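You operate a simulated robot arm through the tools that you are given. There is no shell and no other tool.

Carry out the task below with a simulated two-armed robot. There is one attempt and no reset: what you move stays moved.

Task
Dry the room air down to 50 % on the logger, then switch the dehumidifier off.
Fine: set its dial to 50; switch the logger's display on, watch it till it shows 50 %, and switch the display off again.

Only the result counts: the job must be done as asked and must still hold three seconds after the hand-in. Knocking over, shifting, dropping, spilling or breaking anything else fails it.

Robot
Two 7-joint arms with fingered hands on one trunk that stands fixed in place. Base frame: the origin is at the foot of the trunk, x ahead of it, y to its left, z up; the work surface is at about z = 500. Lengths are in mm, angles in rad, forces in N, time in s.
The left shoulder is at [60, 138, 947], the right one opposite. With the tool pointing down near the work surface each hand reaches from about 100 to 840 mm from the base axis, measured 20 degrees to its own side. Payload 4 kg a hand.
The TCP of each hand is the grasp point between the finger pads, 36 mm short of the fingertips. In the tool frame z runs along the fingers and y along their closing line. The gripper opens to 120 mm. The gripper's body begins 42 mm behind the TCP. The gripper is a hand of 5 fingers: y runs from the thumb to the fingers, the wrist lies at [-15, -109, -200] in the tool frame, and closing takes about 1.5 s.
Orientation is that of the tool frame in the base frame, as [roll, pitch, yaw] about the fixed x, y, z axes, in that order (R = Rz(yaw) Ry(pitch) Rx(roll)). With the fingers straight down and the wrist toward the robot, the tool's x, y and z point along [0, 1, 0], [1, 0, 0] and [0, 0, -1] of the base frame.

Tools
- The arms move only by the tool send_rows. It takes "left_commands", "right_commands" or both (then of equal length, played together; a hand with none holds still); each is a list of rows, each an object of numbers (a shift or turn left out is 0, a gripper value left out holds the last): "wx", "wy", "wz": the turn, a rotation vector about the base's x, y, z in units of 4 degrees (1.0 is 4 degrees); "x", "y", "z": the shift along the base's x, y, z in units of 30 mm (1.0 is 30 mm); "fingers": the finger opening in mm, from 0 to 120. In form: [{"wx": .., "wy": .., "wz": .., "x": .., "y": .., "z": .., "fingers": ..}, ...]. A call has 1 to 20 rows; each row shifts and turns the commanded pose from where the row before left it. A call with a number of a shift or a turn outside -1 to 1 is refused whole. Each row takes 0.2 s and may step no farther than 50 mm and 0.15 rad from the row before; otherwise, or with a gripper value out of range, the whole call is refused. A pose out of reach is approached as far as the arm can. The call stops where the force on the tool passes 40 N (or 10 N more than at its start, if that is more) or the arm is blocked; 0.2 s more then pass. Each finger travels about 153 mm/s and halts on what it meets, pressing with about 26 N; the grip force reading is that of the motor and also rises with nothing between the fingers. The clock runs only during rows and for 0.2 s after the last one: add rows that do not move to give the fingers time. It gives the time, the measured TCP pose, the force on the tool (base axes), the opening and the grip force at its end, in the units of the frame above (readings bear some noise), with the torque about the TCP (base axes, N m) and any sound that the robot's microphone picked up.
- Cameras (640 x 400 px; columns grow to the right, rows downward): "scene" is now at [53.1, -7.9, 1583.3]; the picture's right is [-0.08, -1.00, 0.00], its down [-0.64, 0.05, -0.77] and it looks along [0.77, -0.06, -0.64] (base axes); focal length 334 px, centre (320, 200). "left" rides on the left gripper at [-69, -79, -131] in its tool frame; the picture's right is [-0.78, -0.29, 0.55], its down [0.55, -0.73, 0.40] and it looks along [0.29, 0.61, 0.74] (tool axes); focal length 222 px, centre (320, 200). "right" rides on the right gripper at [69, -79, -131] in its tool frame; the picture's right is [-0.78, 0.29, -0.55], its down [-0.55, -0.73, 0.40] and it looks along [-0.29, 0.61, 0.74] (tool axes); focal length 222 px, centre (320, 200). There is no depth. A picture from a camera that has moved, and an enlarged one, comes with that camera's place and axes in the base frame and with its lens.
- snapshot(camera): a new picture of that camera. No time passes.
- raise_lower(by): slides the trunk up (or, below 0, down) by that many mm; the arms and the scene camera ride with it, the base frame stays. It gives what a move gives, with no picture.
- set_grasp(shape, hand): the hand has 5 fingers and takes this shape, open, in about a second: jaw (thumb against the fingers, like two jaws); tri (thumb and two fingers); tip (a fingertip pinch); poke (one finger out to press); point (the index stretched); flat (the hand flat); cup (the hand cupped); fist (a fist). The gripper value then closes the fingers along that shape, each until it touches; the sizes above hold for jaw. It gives what a move gives, with no picture.
- aim_head(pan, tilt): turns the head with the scene camera to pan (to the left, within 1.501 rad either way) and tilt (down, from -0.506 to 1.204), counted from straight ahead of the robot. It gives what a move gives.
- enlarge(camera, box): a new picture of the part [left, top, right, bottom] of that camera's present view, enlarged. No time passes.
- close_job(): hands the job in; it is judged then, once.

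Nothing tells you positions but the pictures and the camera data. Unless the task says otherwise, let go and move clear before handing in.

The tools are called after "Emit:" as name(argument=value, ...) on one line, values as JSON. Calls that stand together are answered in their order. send_rows: Moves the arms, as the interface text tells. Its arguments: {"type":"object","properties":{"left_commands":{"type":"array","items":{"type":"object","properties":{"wx":{"type":"number"},"wy":{"type":"number"},"wz":{"type":"number"},"x":{"type":"number"},"y":{"type":"number"},"z":{"type":"number"},"fingers":{"type":"number"}}}},"right_commands":{"type":"array","items":{"type":"object","properties":{"wx":{"type":"number"},"wy":{"type":"number"},"wz":{"type":"number"},"x":{"type":"number"},"y":{"type":"number"},"z":{"type":"number"},"fingers":{"type":"number"}}}}},"required":[]} The other tools are called the same way: raise_lower (by) slides the trunk up or down; set_grasp (shape, hand) gives the hand a shape; aim_head (pan, tilt) turns the head that bears the scene camera; snapshot (camera) takes a picture; enlarge (camera, box) takes an enlarged picture of a part of a camera's view; close_job () hands the job in.

At the start:

```text
time_s: 0.0
left_eef_pos: [484.3, 223.5, 1346.5]
left_tcp_rot: [-3.14, -0.001, 1.57]
left_force: [-0.1, 1.2, 0.4]
left_ft_torque: [-0.01, 0.01, 0.02]
left_gripper_width: 119.6
left_finger_force: 0.1
left_shape: jaw
right_eef_pos: [453.1, -181.8, 1354.0]
right_tcp_rot: [3.141, 0.0, 1.571]
right_force: [0.1, -0.5, 0.0]
right_ft_torque: [-0.02, 0.0, -0.02]
right_gripper_width: 119.8
right_finger_force: 0.0
right_shape: jaw
trunk travel left (down, up): [-525.0, 65.0]
head pan, tilt: [-0.077, 0.691]
```

scene: 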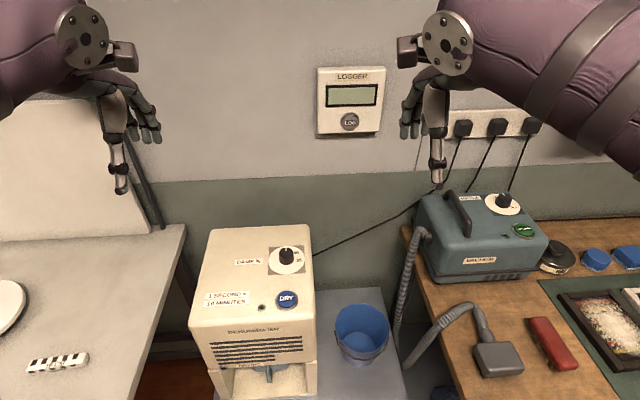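
right: 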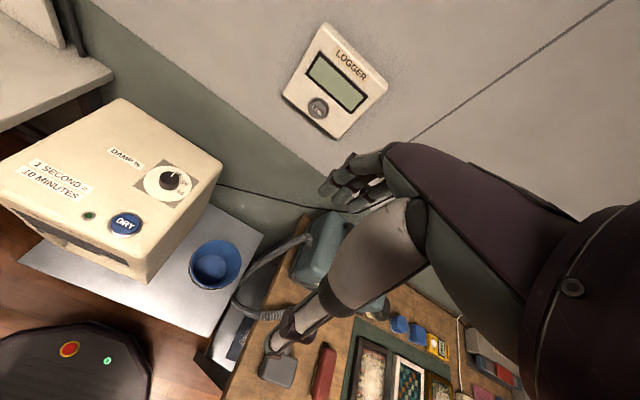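
left: 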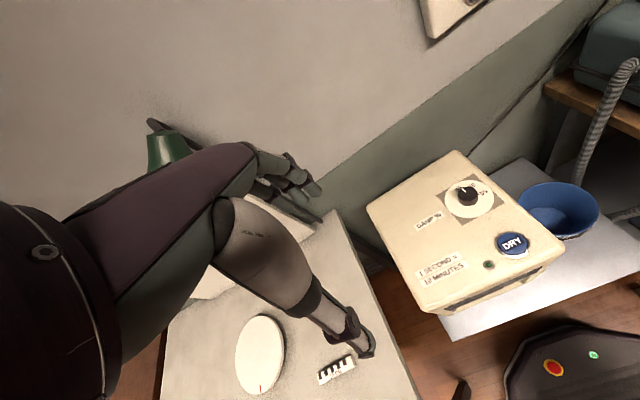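

I see a dehumidifier with a dial and a DRY button ahead, slightly left, a wall logger with a display and a button, and other machines to the right. First I will take closer looks at the dial, buttons and logger.

Emit:
enlarge(camera="scene", box=[190, 220, 330, 320])

Emit:
enlarge(camera="scene", box=[300, 55, 400, 145])

Emit:
enlarge(camera="scene", box=[190, 300, 430, 400])

Emit:
enlarge(camera="left", box=[360, 140, 600, 290])

Emit:
enlarge(camera="right", box=[0, 90, 240, 290])

```text
4.00 times, centred on (260, 270) of scene
camera zoom: at [53.1, -7.9, 1583.3], right [-0.08, -1.0, 0.0], down [-0.64, 0.05, -0.77], along [0.77, -0.06, -0.64], focal length 1334 px, centre (560, -80)
```

zoom: 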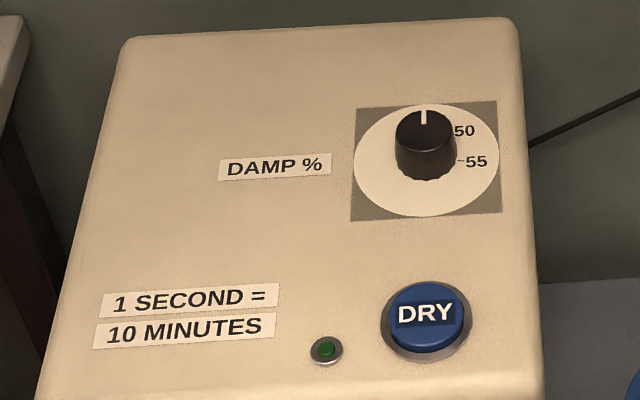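

```text
4.44 times, centred on (350, 100) of scene
camera zoom: at [53.1, -7.9, 1583.3], right [-0.08, -1.0, 0.0], down [-0.64, 0.05, -0.77], along [0.77, -0.06, -0.64], focal length 1482 px, centre (187, 644)
```

zoom: 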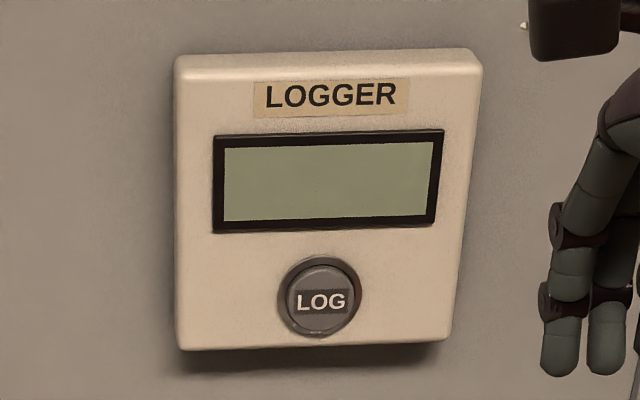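

```text
2.67 times, centred on (310, 350) of scene
camera zoom: at [53.1, -7.9, 1583.3], right [-0.08, -1.0, 0.0], down [-0.64, 0.05, -0.77], along [0.77, -0.06, -0.64], focal length 889 px, centre (347, -200)
```

zoom: 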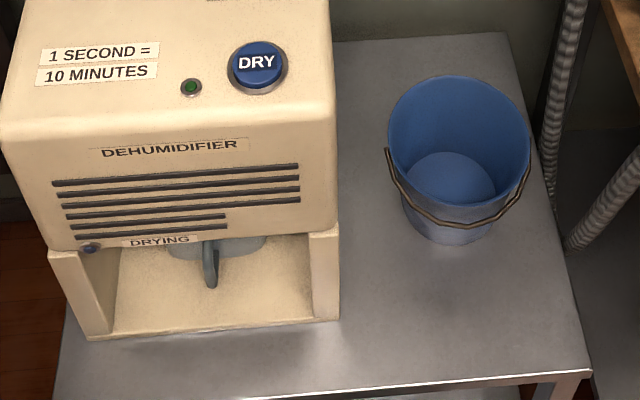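

```text
2.67 times, centred on (480, 215) of left
camera zoom: at [404.4, 154.4, 1476.3], right [-0.29, -0.78, -0.55], down [-0.73, 0.55, -0.4], along [0.61, 0.29, -0.74], focal length 592 px, centre (-107, 160)
```

zoom: 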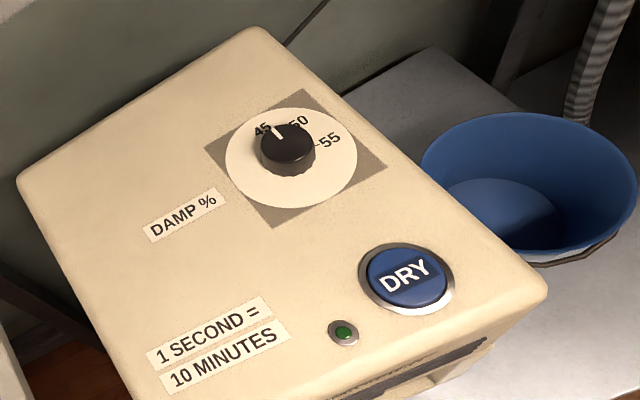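

```text
2.00 times, centred on (120, 190) of right
camera zoom: at [372.7, -112.6, 1484.8], right [0.29, -0.78, 0.55], down [-0.73, -0.55, -0.4], along [0.61, -0.29, -0.74], focal length 444 px, centre (720, 220)
```

zoom: 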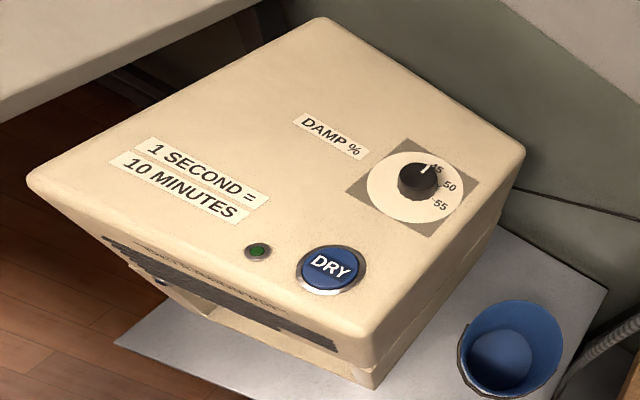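

The dehumidifier bay seems to hold a spout, with a bucket beside it, so I want to understand that before touching anything. I'll tilt the head down for a better look.

Emit:
aim_head(pan=0.1, tilt=1.0)

Emit:
snapshot(camera="scene")

Emit:
enlarge(camera="scene", box=[220, 160, 460, 310])

```text
time_s: 0.8
left_eef_pos: [483.4, 225.0, 1346.4]
left_tcp_rot: [3.141, 0.001, 1.571]
left_force: [-0.6, 0.4, -1.3]
left_ft_torque: [0.01, -0.02, 0.01]
left_gripper_width: 119.8
left_finger_force: 0.0
left_shape: jaw
right_eef_pos: [454.3, -182.8, 1354.1]
right_tcp_rot: [-3.141, -0.001, 1.571]
right_force: [0.1, -0.4, 0.0]
right_ft_torque: [-0.01, 0.01, 0.01]
right_gripper_width: 119.7
right_finger_force: 0.0
right_shape: jaw
trunk travel left (down, up): [-525.0, 65.0]
head pan, tilt: [0.099, 1.0]
```

```text
taken
camera scene: at [37.5, 5.5, 1559.2], right [0.1, -1.0, 0.0], down [-0.84, -0.08, -0.54], along [0.54, 0.05, -0.84], focal length 334 px, centre (320, 200)
```

scene: 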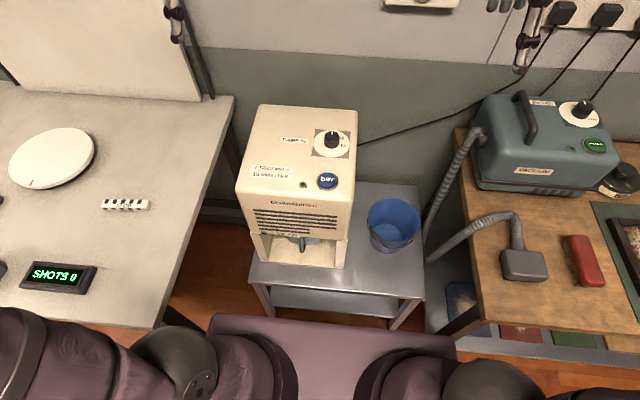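

```text
2.67 times, centred on (340, 235) of scene
camera zoom: at [37.5, 5.5, 1559.2], right [0.1, -1.0, 0.0], down [-0.84, -0.08, -0.54], along [0.54, 0.05, -0.84], focal length 889 px, centre (267, 107)
```

zoom: 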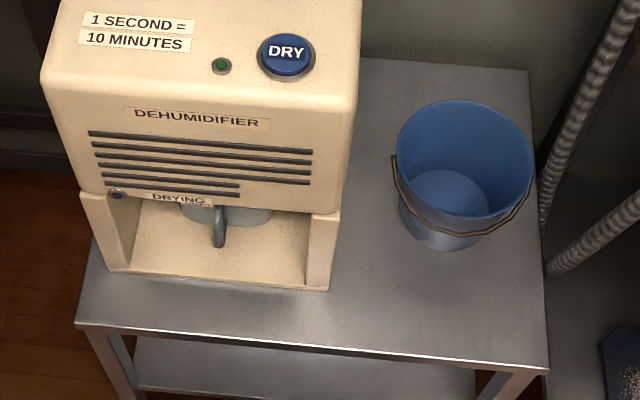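

The bay looks built for the bucket, with a spout or lever inside. I'll lower the trunk partway and use a wrist camera to look into the bay.

Emit:
raise_lower(by=-200)

Emit:
snapshot(camera="scene")

Emit:
snapshot(camera="left")

Emit:
snapshot(camera="right")

```text
time_s: 3.0
left_eef_pos: [484.4, 223.8, 1146.3]
left_tcp_rot: [-3.141, 0.0, 1.57]
left_force: [0.2, 0.7, 0.1]
left_ft_torque: [-0.02, -0.02, 0.01]
left_gripper_width: 119.6
left_finger_force: 0.2
left_shape: jaw
right_eef_pos: [452.3, -183.2, 1153.4]
right_tcp_rot: [-3.141, 0.0, 1.572]
right_force: [0.4, -0.4, 0.4]
right_ft_torque: [-0.03, -0.01, 0.02]
right_gripper_width: 119.5
right_finger_force: 0.0
right_shape: jaw
trunk travel left (down, up): [-325.0, 265.0]
head pan, tilt: [0.099, 1.0]
```

```text
taken
camera scene: at [37.3, 5.5, 1359.2], right [0.1, -1.0, 0.0], down [-0.84, -0.08, -0.54], along [0.54, 0.05, -0.84], focal length 334 px, centre (320, 200)
```

scene: 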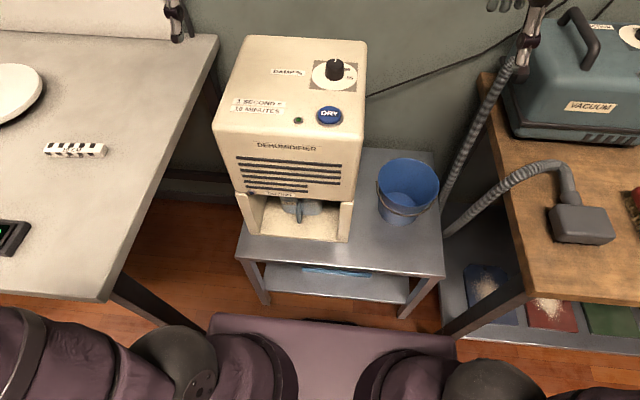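

```text
taken
camera left: at [404.3, 154.4, 1276.4], right [-0.29, -0.78, -0.55], down [-0.73, 0.55, -0.4], along [0.61, 0.29, -0.74], focal length 222 px, centre (320, 200)
```

left: 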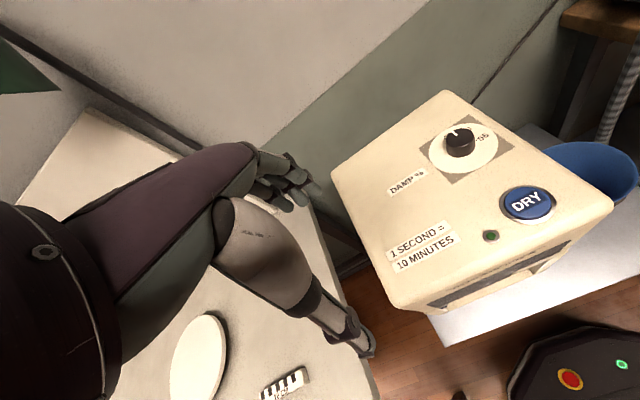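

```text
taken
camera right: at [372.6, -112.7, 1284.9], right [0.29, -0.78, 0.55], down [-0.73, -0.55, -0.4], along [0.61, -0.29, -0.74], focal length 222 px, centre (320, 200)
```

right: 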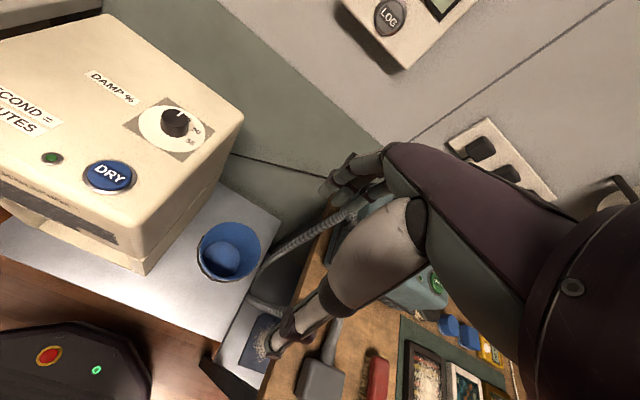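

I have a better downward angle now; let me zoom into the bay and the bucket.

Emit:
enlarge(camera="scene", box=[230, 170, 360, 250])

Emit:
enlarge(camera="scene", box=[350, 140, 460, 240])

Emit:
enlarge(camera="scene", box=[210, 40, 370, 140])

```text
4.92 times, centred on (295, 210) of scene
camera zoom: at [37.3, 5.5, 1359.2], right [0.1, -1.0, 0.0], down [-0.84, -0.08, -0.54], along [0.54, 0.05, -0.84], focal length 1642 px, centre (443, 151)
```

zoom: 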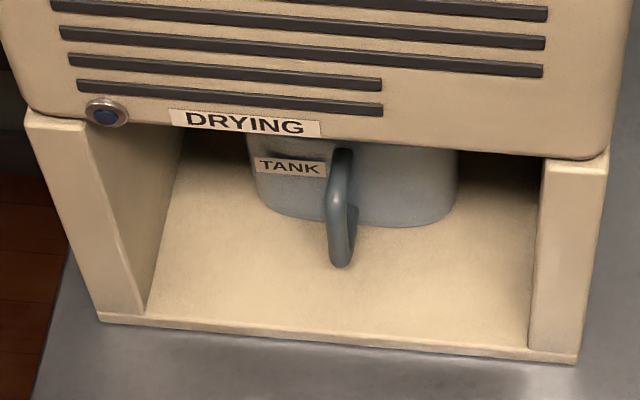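

```text
4.00 times, centred on (405, 190) of scene
camera zoom: at [37.3, 5.5, 1359.2], right [0.1, -1.0, 0.0], down [-0.84, -0.08, -0.54], along [0.54, 0.05, -0.84], focal length 1334 px, centre (-20, 240)
```

zoom: 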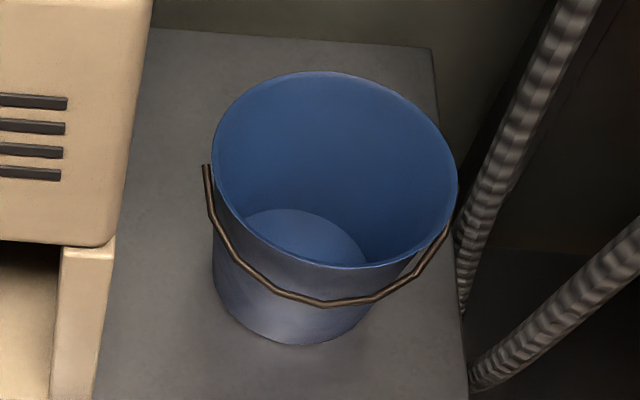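

```text
4.00 times, centred on (290, 90) of scene
camera zoom: at [37.3, 5.5, 1359.2], right [0.1, -1.0, 0.0], down [-0.84, -0.08, -0.54], along [0.54, 0.05, -0.84], focal length 1334 px, centre (440, 640)
```

zoom: 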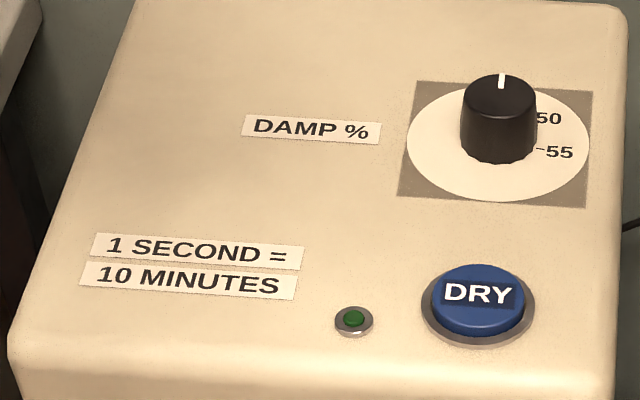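

The bay holds a grey TANK jug with a handle, a DRYING lamp is on the front, and the dial pointer looks to be at about 45. I'll bring the left hand over the dial with its camera to read the scale exactly.

Emit:
send_rows(left_commands=[{"x": 0.15, "y": -0.85, "z": -0.48}, {"x": 0.15, "y": -0.85, "z": -0.48}, {"x": 0.15, "y": -0.85, "z": -0.48}, {"x": 0.15, "y": -0.85, "z": -0.48}, {"x": 0.15, "y": -0.85, "z": -0.48}, {"x": 0.15, "y": -0.85, "z": -0.48}, {"x": 0.15, "y": -0.85, "z": -0.48}, {"x": 0.15, "y": -0.85, "z": -0.48}])

Emit:
snapshot(camera="left")

Emit:
snapshot(camera="scene")

```text
time_s: 4.8
left_eef_pos: [518.9, 19.0, 1030.1]
left_tcp_rot: [3.14, 0.0, 1.572]
left_force: [0.7, -0.4, 0.3]
left_ft_torque: [-0.03, -0.01, 0.01]
left_gripper_width: 119.9
left_finger_force: 0.1
left_shape: jaw
right_eef_pos: [452.8, -183.0, 1154.3]
right_tcp_rot: [-3.141, 0.0, 1.571]
right_force: [-0.3, 0.6, -0.3]
right_ft_torque: [0.05, -0.02, -0.03]
right_gripper_width: 119.6
right_finger_force: 0.0
right_shape: jaw
trunk travel left (down, up): [-325.0, 265.0]
head pan, tilt: [0.099, 1.0]
```

```text
taken
camera left: at [440.3, -50.0, 1160.8], right [-0.29, -0.78, -0.55], down [-0.74, 0.55, -0.4], along [0.61, 0.29, -0.74], focal length 222 px, centre (320, 200)
```

left: 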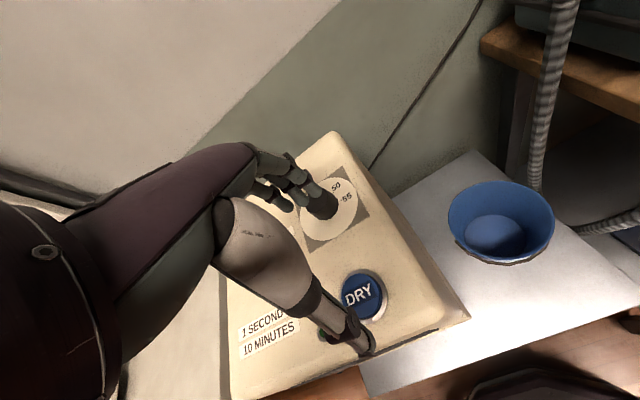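

```text
taken
camera scene: at [37.6, 5.3, 1359.1], right [0.1, -0.99, 0.0], down [-0.84, -0.08, -0.54], along [0.54, 0.05, -0.84], focal length 334 px, centre (320, 200)
```

scene: 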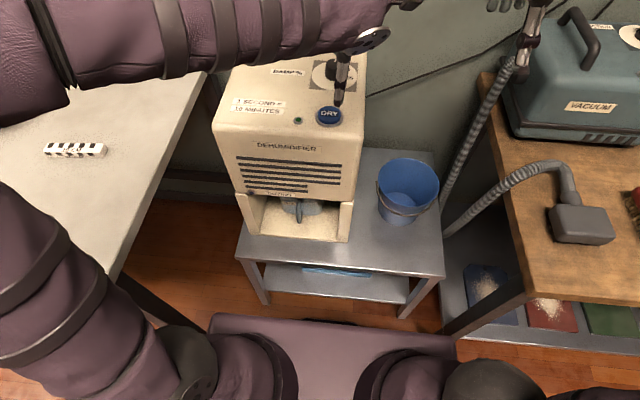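

The fingers block the dial in this view, so I'll shift the left hand to the left for a clear picture of the scale.

Emit:
send_rows(left_commands=[{"x": -0.3, "y": 0.85}, {"x": -0.3, "y": 0.85}, {"x": -0.3, "y": 0.85}, {"x": -0.3, "y": 0.85}])

Emit:
enlarge(camera="left", box=[320, 90, 480, 200])

Emit:
snapshot(camera="left")

```text
time_s: 5.8
left_eef_pos: [484.0, 122.9, 1032.0]
left_tcp_rot: [-3.14, -0.001, 1.571]
left_force: [-0.6, 1.2, -0.2]
left_ft_torque: [0.01, 0.0, -0.01]
left_gripper_width: 119.3
left_finger_force: 0.0
left_shape: jaw
right_eef_pos: [452.7, -183.4, 1154.3]
right_tcp_rot: [3.141, 0.0, 1.571]
right_force: [0.4, -0.8, -0.2]
right_ft_torque: [-0.02, 0.0, 0.02]
right_gripper_width: 119.6
right_finger_force: 0.1
right_shape: jaw
trunk travel left (down, up): [-325.0, 265.0]
head pan, tilt: [0.099, 1.0]
```

```text
3.64 times, centred on (400, 145) of left
camera zoom: at [405.3, 52.7, 1162.3], right [-0.29, -0.78, -0.55], down [-0.73, 0.55, -0.4], along [0.61, 0.29, -0.74], focal length 808 px, centre (29, 400)
```

zoom: 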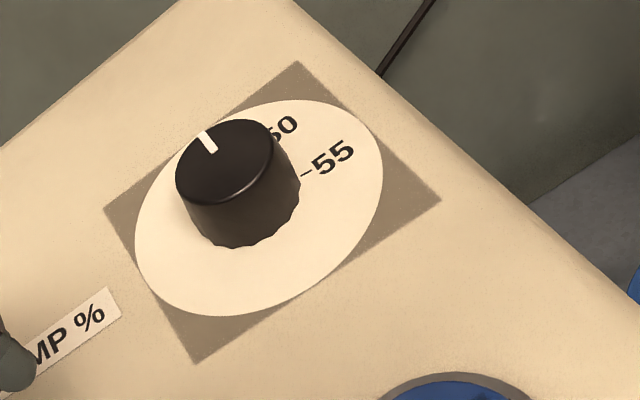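

```text
taken
camera left: at [405.3, 52.7, 1162.3], right [-0.29, -0.78, -0.55], down [-0.73, 0.55, -0.4], along [0.61, 0.29, -0.74], focal length 222 px, centre (320, 200)
```

left: 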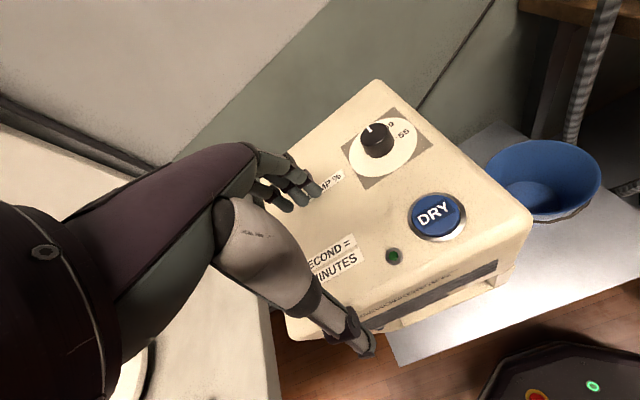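

The scale shows 45 straight ahead, 50 at about 50° clockwise and 55 at about 100°, and the pointer is now at 45. The knob centre is near [634, 35] with its top at about z 934, so I'll move the left hand above it with the fingers partly closed.

Emit:
send_rows(left_commands=[{"x": 0.833, "y": -0.49, "fingers": 80}, {"x": 0.833, "y": -0.49}, {"x": 0.833, "y": -0.49}, {"x": 0.833, "y": -0.49}, {"x": 0.833, "y": -0.49}, {"x": 0.833, "y": -0.49}])

Emit:
snapshot(camera="left")

Emit:
snapshot(camera="right")

Emit:
enlarge(camera="scene", box=[230, 0, 430, 130])

```text
time_s: 7.2
left_eef_pos: [634.5, 32.5, 1030.8]
left_tcp_rot: [3.141, -0.001, 1.571]
left_force: [-0.1, -0.9, -0.2]
left_ft_torque: [-0.01, 0.01, 0.0]
left_gripper_width: 80.3
left_finger_force: 0.1
left_shape: jaw
right_eef_pos: [453.5, -183.0, 1154.3]
right_tcp_rot: [-3.14, -0.002, 1.57]
right_force: [-0.1, 0.3, 0.4]
right_ft_torque: [0.0, -0.02, 0.01]
right_gripper_width: 119.8
right_finger_force: 0.0
right_shape: jaw
trunk travel left (down, up): [-325.0, 265.0]
head pan, tilt: [0.099, 1.0]
```

```text
taken
camera left: at [555.9, -36.6, 1160.9], right [-0.29, -0.78, -0.55], down [-0.74, 0.55, -0.4], along [0.61, 0.29, -0.74], focal length 222 px, centre (320, 200)
```

left: 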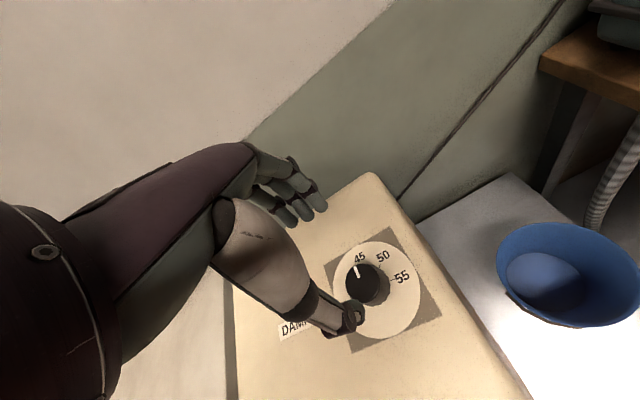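

```text
taken
camera right: at [373.2, -112.9, 1284.6], right [0.29, -0.79, 0.55], down [-0.74, -0.55, -0.4], along [0.61, -0.29, -0.74], focal length 222 px, centre (320, 200)
```

right: 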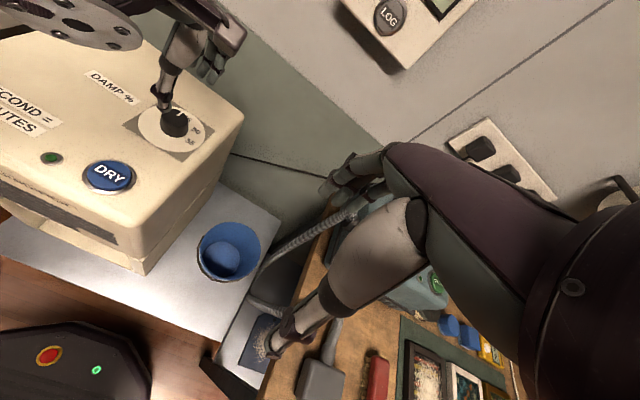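

```text
3.08 times, centred on (330, 65) of scene
camera zoom: at [37.8, 5.3, 1359.1], right [0.1, -0.99, 0.0], down [-0.84, -0.08, -0.54], along [0.54, 0.05, -0.84], focal length 1026 px, centre (289, 615)
```

zoom: 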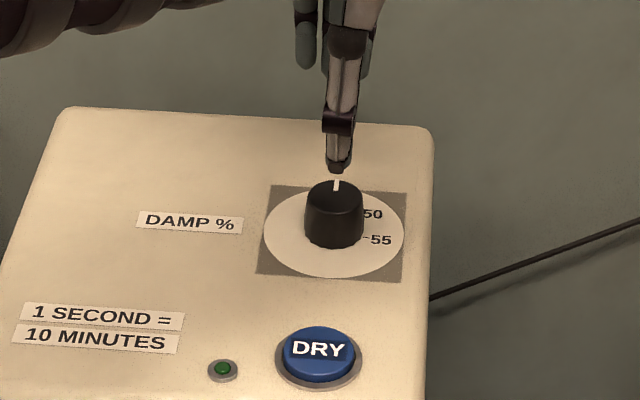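

This gives a good view of the scale with the pointer; I'll enlarge it for exact angles.

Emit:
enlarge(camera="left", box=[310, 220, 450, 360])

```text
2.86 times, centred on (380, 290) of left
camera zoom: at [555.9, -36.6, 1160.9], right [-0.29, -0.78, -0.55], down [-0.74, 0.55, -0.4], along [0.61, 0.29, -0.74], focal length 635 px, centre (149, -57)
```

zoom: 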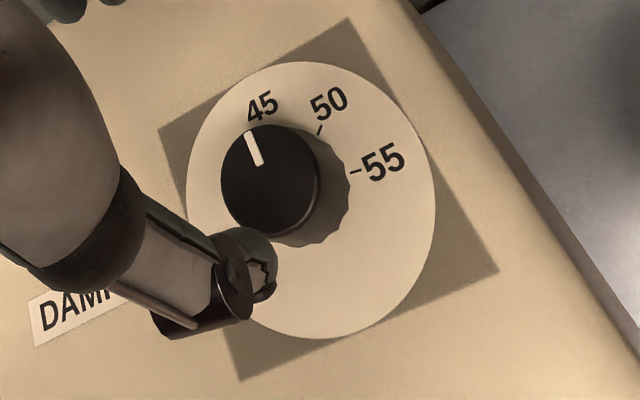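

Rechecking with three views puts the panel at about z 927, the knob centre at about [615, 35], its top at about 951, and the DRY button at about [497, 33, 935]. I'll centre over the knob and descend.

Emit:
send_rows(left_commands=[{"x": -0.65, "y": 0.08}, {"z": -0.5}, {"z": -0.5}, {"z": -0.5}, {"z": -0.4}])

Emit:
snapshot(camera="left")

Emit:
enlarge(camera="right", box=[80, 20, 280, 200])

Emit:
enlarge(camera="scene", box=[230, 0, 430, 130])

```text
time_s: 8.4
left_eef_pos: [613.2, 35.5, 973.2]
left_tcp_rot: [3.142, 0.001, 1.571]
left_force: [-0.3, 0.4, 0.3]
left_ft_torque: [0.01, 0.04, 0.0]
left_gripper_width: 80.3
left_finger_force: 0.2
left_shape: jaw
right_eef_pos: [453.8, -182.4, 1154.6]
right_tcp_rot: [-3.14, 0.001, 1.569]
right_force: [-1.0, -0.4, -0.2]
right_ft_torque: [0.04, 0.0, -0.02]
right_gripper_width: 119.7
right_finger_force: 0.0
right_shape: jaw
trunk travel left (down, up): [-325.0, 265.0]
head pan, tilt: [0.099, 1.0]
```

```text
taken
camera left: at [535.1, -33.3, 1103.5], right [-0.29, -0.78, -0.55], down [-0.73, 0.55, -0.4], along [0.61, 0.29, -0.74], focal length 222 px, centre (320, 200)
```

left: 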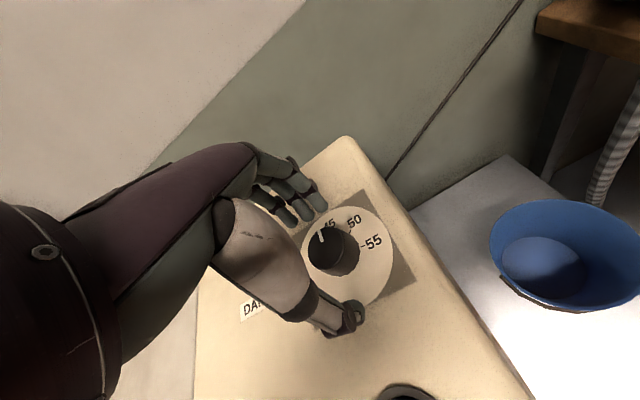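

```text
2.22 times, centred on (180, 110) of right
camera zoom: at [372.8, -112.7, 1284.7], right [0.29, -0.78, 0.55], down [-0.74, -0.55, -0.4], along [0.61, -0.29, -0.74], focal length 494 px, centre (631, 400)
```

zoom: 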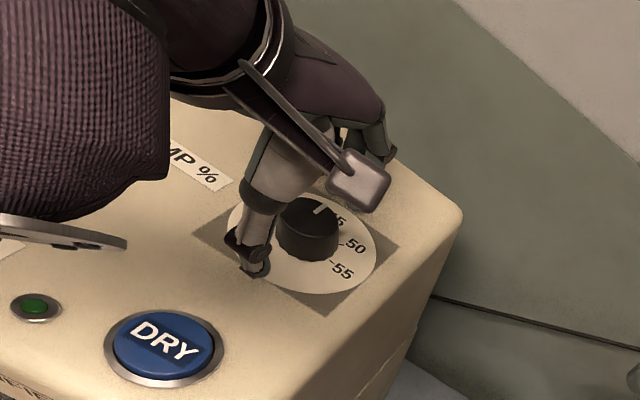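

```text
3.08 times, centred on (330, 65) of scene
camera zoom: at [37.5, 5.4, 1359.1], right [0.1, -1.0, 0.0], down [-0.84, -0.08, -0.54], along [0.54, 0.05, -0.84], focal length 1026 px, centre (289, 615)
```

zoom: 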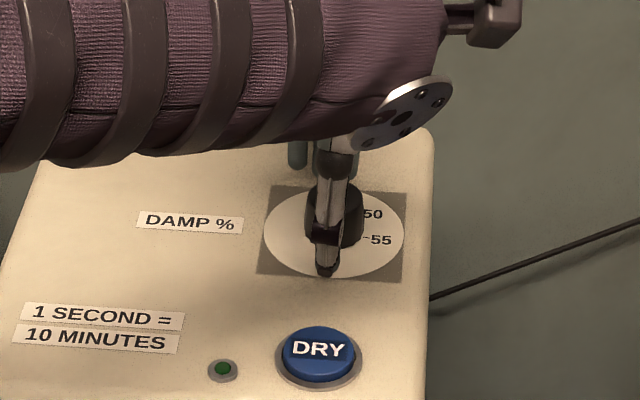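

The thumb and fingers straddle the knob just above the panel. Now I'll close on it.

Emit:
send_rows(left_commands=[{"fingers": 15}, {}, {}, {}, {}, {}, {}, {}])

Emit:
snapshot(camera="left")

Emit:
enlarge(camera="right", box=[80, 20, 280, 200])

```text
time_s: 10.2
left_eef_pos: [614.0, 36.1, 973.1]
left_tcp_rot: [3.14, 0.0, 1.571]
left_force: [-2.9, 0.4, -1.7]
left_ft_torque: [0.01, 0.07, -0.03]
left_gripper_width: 26.5
left_finger_force: 26.2
left_shape: jaw
right_eef_pos: [453.4, -183.7, 1154.7]
right_tcp_rot: [3.139, -0.001, 1.572]
right_force: [0.5, 0.2, 0.2]
right_ft_torque: [-0.01, 0.03, 0.01]
right_gripper_width: 119.4
right_finger_force: 0.0
right_shape: jaw
trunk travel left (down, up): [-325.0, 265.0]
head pan, tilt: [0.099, 1.0]
```

```text
taken
camera left: at [534.8, -33.1, 1103.6], right [-0.29, -0.78, -0.55], down [-0.73, 0.55, -0.4], along [0.61, 0.29, -0.74], focal length 222 px, centre (320, 200)
```

left: 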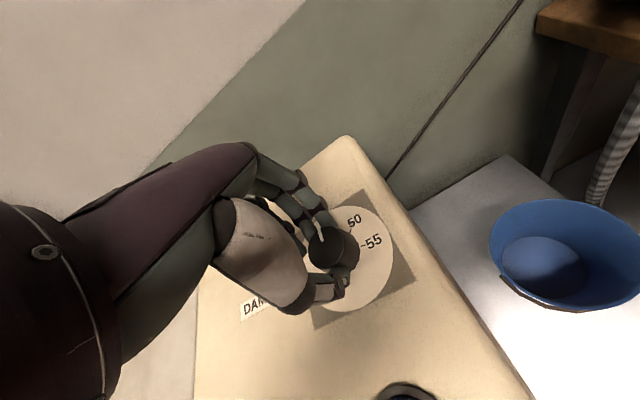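

```text
2.22 times, centred on (180, 110) of right
camera zoom: at [372.5, -112.7, 1284.8], right [0.29, -0.78, 0.55], down [-0.73, -0.55, -0.4], along [0.61, -0.29, -0.74], focal length 494 px, centre (631, 400)
```

zoom: 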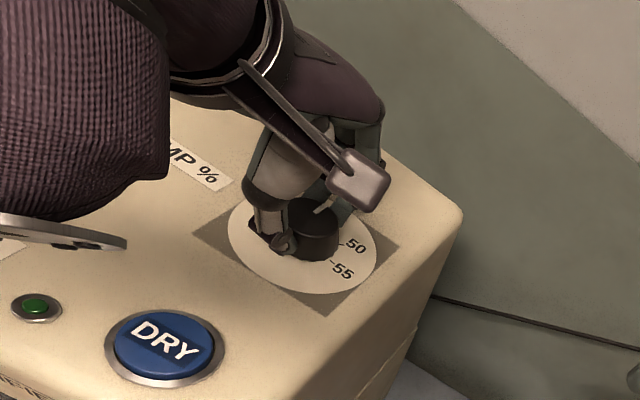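

The knob is gripped at 26 N. I'll turn clockwise about 24° first and check that it follows.

Emit:
send_rows(left_commands=[{"wz": -1}, {"wz": -1}, {"wz": -1}, {"wz": -1}, {"wz": -1}, {"wz": -1}])

Emit:
snapshot(camera="left")

Emit:
enlarge(camera="right", box=[80, 20, 280, 200])

```text
time_s: 11.6
left_eef_pos: [615.5, 35.4, 972.9]
left_tcp_rot: [-3.14, 0.001, 1.153]
left_force: [-3.4, 3.5, -3.2]
left_ft_torque: [0.08, 0.04, 0.02]
left_gripper_width: 26.6
left_finger_force: 26.0
left_shape: jaw
right_eef_pos: [452.8, -183.4, 1153.1]
right_tcp_rot: [-3.141, 0.001, 1.571]
right_force: [0.8, 0.3, 0.4]
right_ft_torque: [0.01, 0.06, 0.04]
right_gripper_width: 119.7
right_finger_force: 0.1
right_shape: jaw
trunk travel left (down, up): [-325.0, 265.0]
head pan, tilt: [0.099, 1.0]
```

```text
taken
camera left: at [514.0, 5.1, 1103.8], right [-0.59, -0.6, -0.55], down [-0.45, 0.8, -0.4], along [0.68, 0.01, -0.74], focal length 222 px, centre (320, 200)
```

left: 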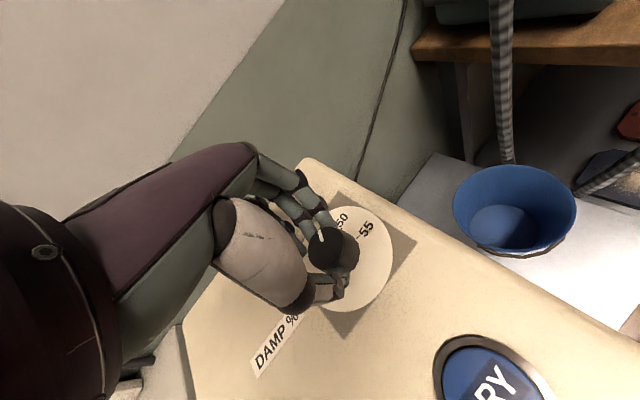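

```text
2.22 times, centred on (180, 110) of right
camera zoom: at [372.6, -112.2, 1284.8], right [0.29, -0.78, 0.55], down [-0.73, -0.55, -0.4], along [0.61, -0.29, -0.74], focal length 494 px, centre (631, 400)
```

zoom: 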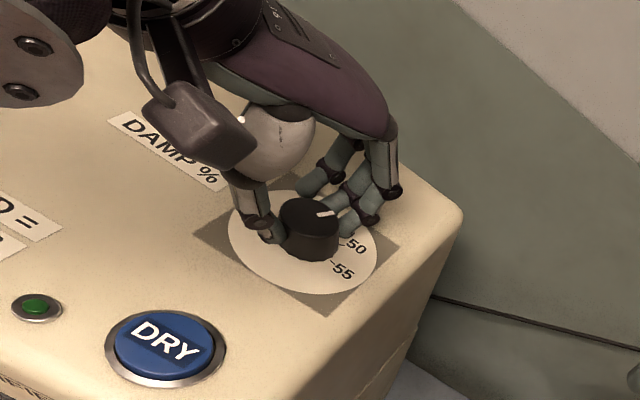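

The knob follows the hand. I'll turn the remaining ~26°.

Emit:
send_rows(left_commands=[{"wz": -1}, {"wz": -1}, {"wz": -1}, {"wz": -1}, {"wz": -1}, {"wz": -1}, {"wz": -0.4}, {}])

Emit:
snapshot(camera="left")

Emit:
enlarge(camera="right", box=[80, 20, 280, 200])

```text
time_s: 13.4
left_eef_pos: [613.9, 36.1, 972.9]
left_tcp_rot: [-3.141, 0.001, 0.706]
left_force: [-0.2, 3.9, -4.3]
left_ft_torque: [0.07, -0.02, -0.01]
left_gripper_width: 26.5
left_finger_force: 25.9
left_shape: jaw
right_eef_pos: [453.1, -182.4, 1153.6]
right_tcp_rot: [3.14, -0.001, 1.571]
right_force: [0.3, 0.7, 0.0]
right_ft_torque: [-0.01, -0.01, 0.02]
right_gripper_width: 119.9
right_finger_force: 0.0
right_shape: jaw
trunk travel left (down, up): [-325.0, 265.0]
head pan, tilt: [0.099, 1.0]
```

```text
taken
camera left: at [510.8, 51.8, 1103.9], right [-0.79, -0.29, -0.55], down [-0.06, 0.92, -0.4], along [0.61, -0.28, -0.74], focal length 222 px, centre (320, 200)
```

left: 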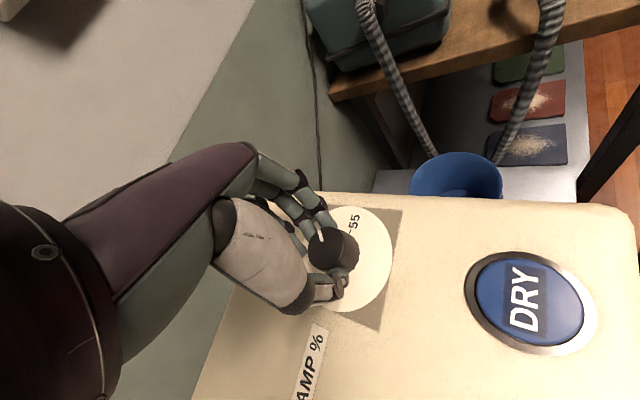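

```text
2.22 times, centred on (180, 110) of right
camera zoom: at [372.9, -112.2, 1284.7], right [0.29, -0.78, 0.55], down [-0.74, -0.55, -0.4], along [0.61, -0.29, -0.74], focal length 494 px, centre (631, 400)
```

zoom: 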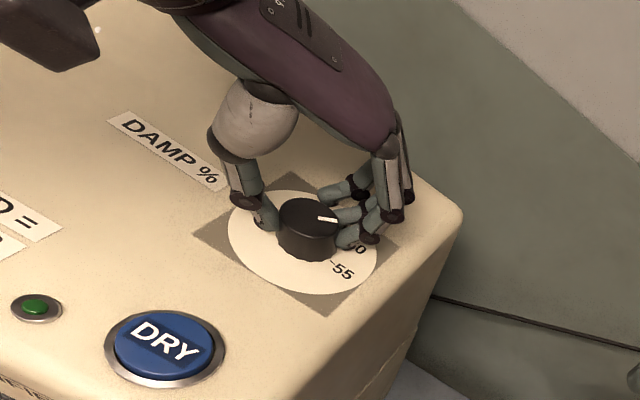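

I'll zoom in on the pointer and the scale to check the setting before letting go.

Emit:
enlarge(camera="left", box=[280, 190, 420, 330])

Emit:
enlarge(camera="right", box=[140, 80, 220, 150])

```text
2.86 times, centred on (350, 260) of left
camera zoom: at [510.8, 51.8, 1103.9], right [-0.79, -0.29, -0.55], down [-0.06, 0.92, -0.4], along [0.61, -0.28, -0.74], focal length 635 px, centre (234, 29)
```

zoom: 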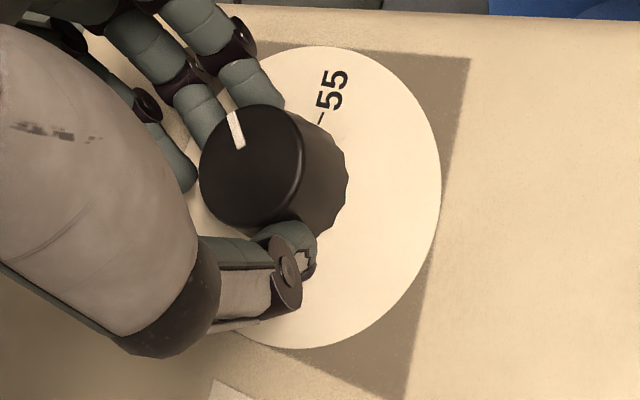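

```text
5.71 times, centred on (180, 115) of right
camera zoom: at [372.9, -112.2, 1284.7], right [0.29, -0.78, 0.55], down [-0.74, -0.55, -0.4], along [0.61, -0.29, -0.74], focal length 1269 px, centre (1120, 686)
```

zoom: 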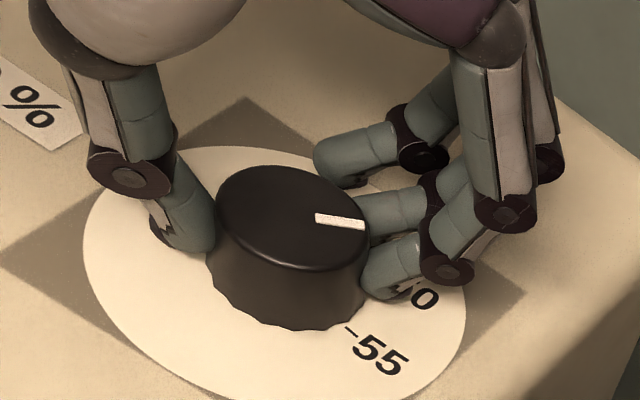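

The pointer measures about -48° to -52°, right at 50. I'll open the fingers, rise clear and check.

Emit:
send_rows(left_commands=[{"fingers": 80}, {}, {}, {}, {"z": 0.7}, {"z": 0.9}, {"z": 0.9}, {"x": -0.3, "y": 0.6, "z": 0.5}, {"x": -0.3, "y": 0.6}])

Emit:
snapshot(camera="left")

Emit:
enlarge(camera="right", box=[80, 20, 280, 200])

Emit:
enlarge(camera="right", box=[140, 80, 220, 150])

```text
time_s: 15.4
left_eef_pos: [594.3, 72.6, 1062.8]
left_tcp_rot: [3.141, 0.0, 0.706]
left_force: [0.4, 0.1, -0.5]
left_ft_torque: [-0.02, 0.01, 0.0]
left_gripper_width: 79.7
left_finger_force: 0.1
left_shape: jaw
right_eef_pos: [451.6, -183.1, 1154.0]
right_tcp_rot: [3.141, 0.001, 1.571]
right_force: [1.3, -0.1, -0.4]
right_ft_torque: [0.01, -0.02, 0.05]
right_gripper_width: 119.6
right_finger_force: 0.2
right_shape: jaw
trunk travel left (down, up): [-325.0, 265.0]
head pan, tilt: [0.099, 1.0]
```

```text
taken
camera left: at [491.2, 86.8, 1193.7], right [-0.79, -0.29, -0.55], down [-0.06, 0.92, -0.4], along [0.61, -0.28, -0.74], focal length 222 px, centre (320, 200)
```

left: 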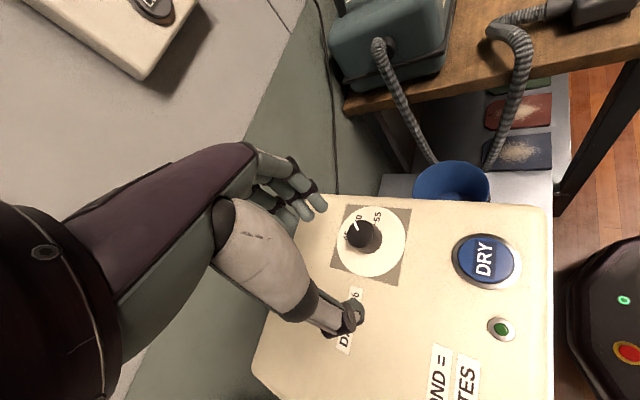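

```text
2.22 times, centred on (180, 110) of right
camera zoom: at [372.5, -112.4, 1284.9], right [0.29, -0.78, 0.55], down [-0.73, -0.55, -0.4], along [0.61, -0.29, -0.74], focal length 494 px, centre (631, 400)
```

zoom: 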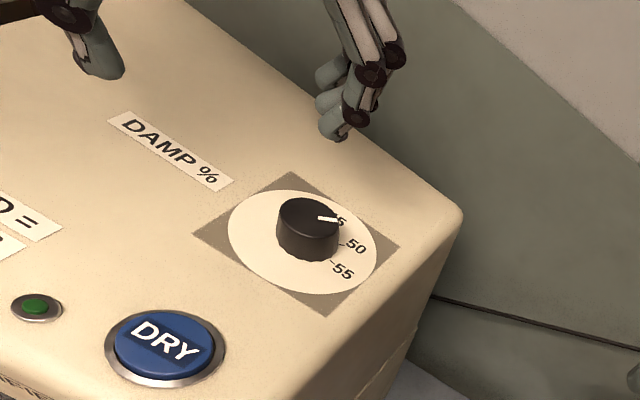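

```text
5.71 times, centred on (180, 115) of right
camera zoom: at [372.5, -112.4, 1284.9], right [0.29, -0.78, 0.55], down [-0.73, -0.55, -0.4], along [0.61, -0.29, -0.74], focal length 1269 px, centre (1120, 686)
```

zoom: 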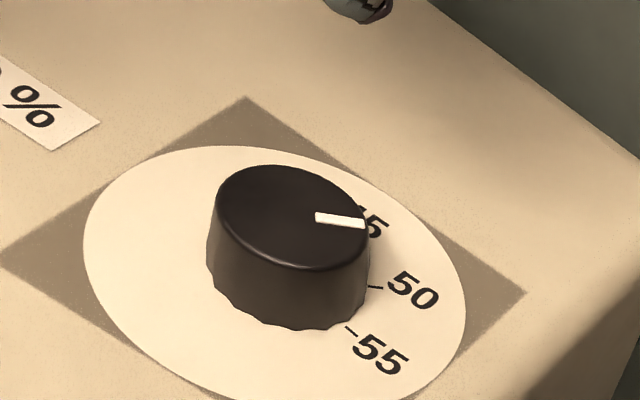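

The pointer is aligned closely with the 50 tick. One more check through the left camera.

Emit:
enlarge(camera="left", box=[320, 190, 420, 290])

Emit:
enlarge(camera="left", box=[440, 220, 560, 350])

```text
4.00 times, centred on (370, 240) of left
camera zoom: at [491.2, 86.8, 1193.7], right [-0.79, -0.29, -0.55], down [-0.06, 0.92, -0.4], along [0.61, -0.28, -0.74], focal length 888 px, centre (120, 40)
```

zoom: 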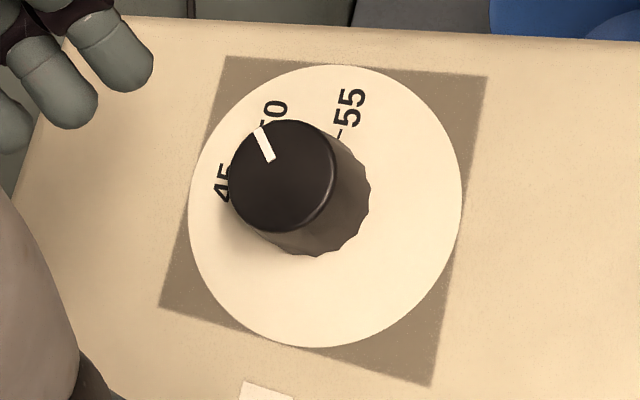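

```text
3.08 times, centred on (500, 285) of left
camera zoom: at [491.2, 86.8, 1193.7], right [-0.79, -0.29, -0.55], down [-0.06, 0.92, -0.4], along [0.61, -0.28, -0.74], focal length 684 px, centre (-234, -62)
```

zoom: 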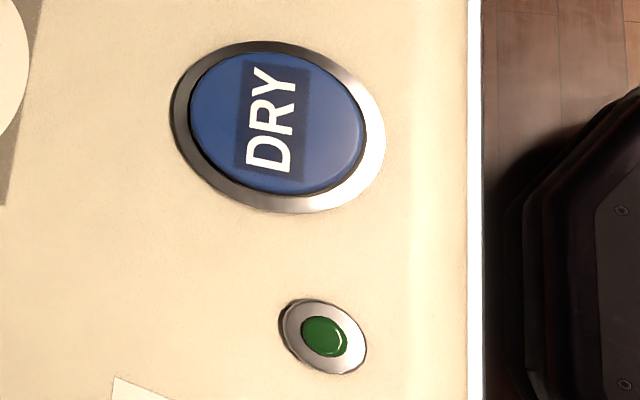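

The dial is at 50. Next I'll put both hands into the poke shape, the right for the LOG button and the left for DRY, and see where the fingertips lie.

Emit:
set_grasp(hand="right", shape="poke")

Emit:
set_grasp(hand="left", shape="poke")

Emit:
snapshot(camera="left")

Emit:
snapshot(camera="right")

Emit:
aim_head(pan=-0.1, tilt=0.5)

Emit:
snapshot(camera="scene")

```text
time_s: 16.3
left_eef_pos: [594.9, 70.9, 1062.6]
left_tcp_rot: [-3.141, 0.0, 0.705]
left_force: [-0.3, 0.1, -0.7]
left_ft_torque: [-0.03, 0.02, 0.02]
left_gripper_width: 79.8
left_finger_force: 0.0
left_shape: jaw
right_eef_pos: [453.4, -183.4, 1153.6]
right_tcp_rot: [3.141, 0.0, 1.571]
right_force: [0.5, -0.1, -0.8]
right_ft_torque: [0.0, 0.0, 0.0]
right_gripper_width: 0.2
right_finger_force: 0.0
right_shape: poke
trunk travel left (down, up): [-325.0, 265.0]
head pan, tilt: [0.099, 1.0]
```

```text
time_s: 17.2
left_eef_pos: [595.6, 71.7, 1062.6]
left_tcp_rot: [-3.141, -0.001, 0.705]
left_force: [0.6, -0.3, 0.3]
left_ft_torque: [0.03, 0.01, 0.02]
left_gripper_width: 0.0
left_finger_force: 0.1
left_shape: poke
right_eef_pos: [453.0, -182.3, 1154.5]
right_tcp_rot: [-3.141, -0.001, 1.571]
right_force: [0.4, 0.5, -0.5]
right_ft_torque: [-0.04, 0.03, -0.02]
right_gripper_width: 0.0
right_finger_force: 0.1
right_shape: poke
trunk travel left (down, up): [-325.0, 265.0]
head pan, tilt: [0.099, 1.0]
```

```text
taken
camera left: at [491.6, 86.3, 1193.5], right [-0.79, -0.29, -0.55], down [-0.06, 0.92, -0.4], along [0.61, -0.28, -0.74], focal length 222 px, centre (320, 200)
```

left: 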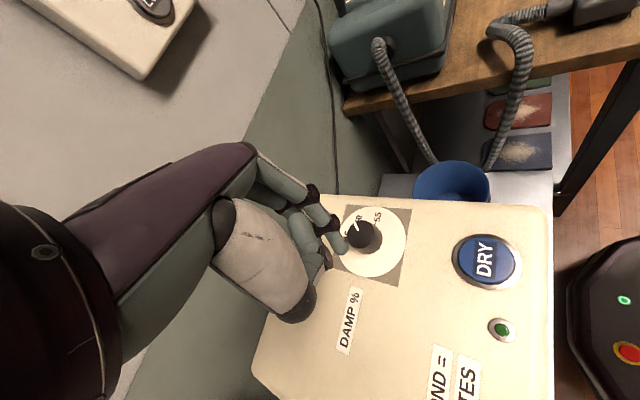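

```text
taken
camera right: at [372.7, -112.7, 1284.8], right [0.29, -0.78, 0.55], down [-0.73, -0.55, -0.4], along [0.61, -0.29, -0.74], focal length 222 px, centre (320, 200)
```

right: 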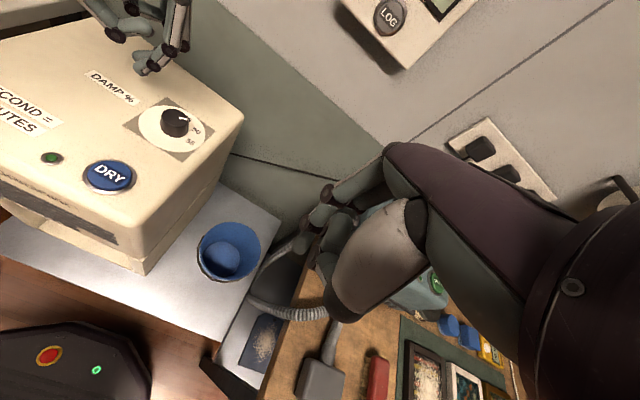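

```text
time_s: 18.1
left_eef_pos: [595.3, 70.6, 1064.3]
left_tcp_rot: [-3.141, 0.0, 0.706]
left_force: [-1.1, 0.5, 0.7]
left_ft_torque: [-0.01, 0.01, -0.03]
left_gripper_width: 0.0
left_finger_force: 0.1
left_shape: poke
right_eef_pos: [453.6, -183.0, 1153.4]
right_tcp_rot: [3.142, 0.0, 1.571]
right_force: [0.3, 0.1, -0.1]
right_ft_torque: [0.02, 0.02, -0.01]
right_gripper_width: 0.1
right_finger_force: 0.1
right_shape: poke
trunk travel left (down, up): [-325.0, 265.0]
head pan, tilt: [-0.099, 0.499]
```

```text
taken
camera scene: at [58.6, -10.4, 1400.1], right [-0.1, -1.0, 0.0], down [-0.48, 0.05, -0.88], along [0.87, -0.09, -0.48], focal length 334 px, centre (320, 200)
```

scene: 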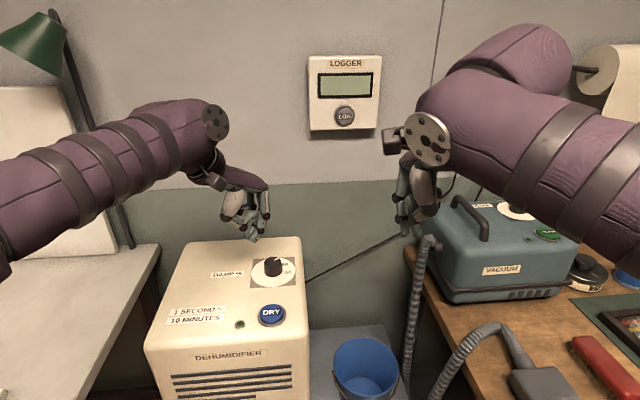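

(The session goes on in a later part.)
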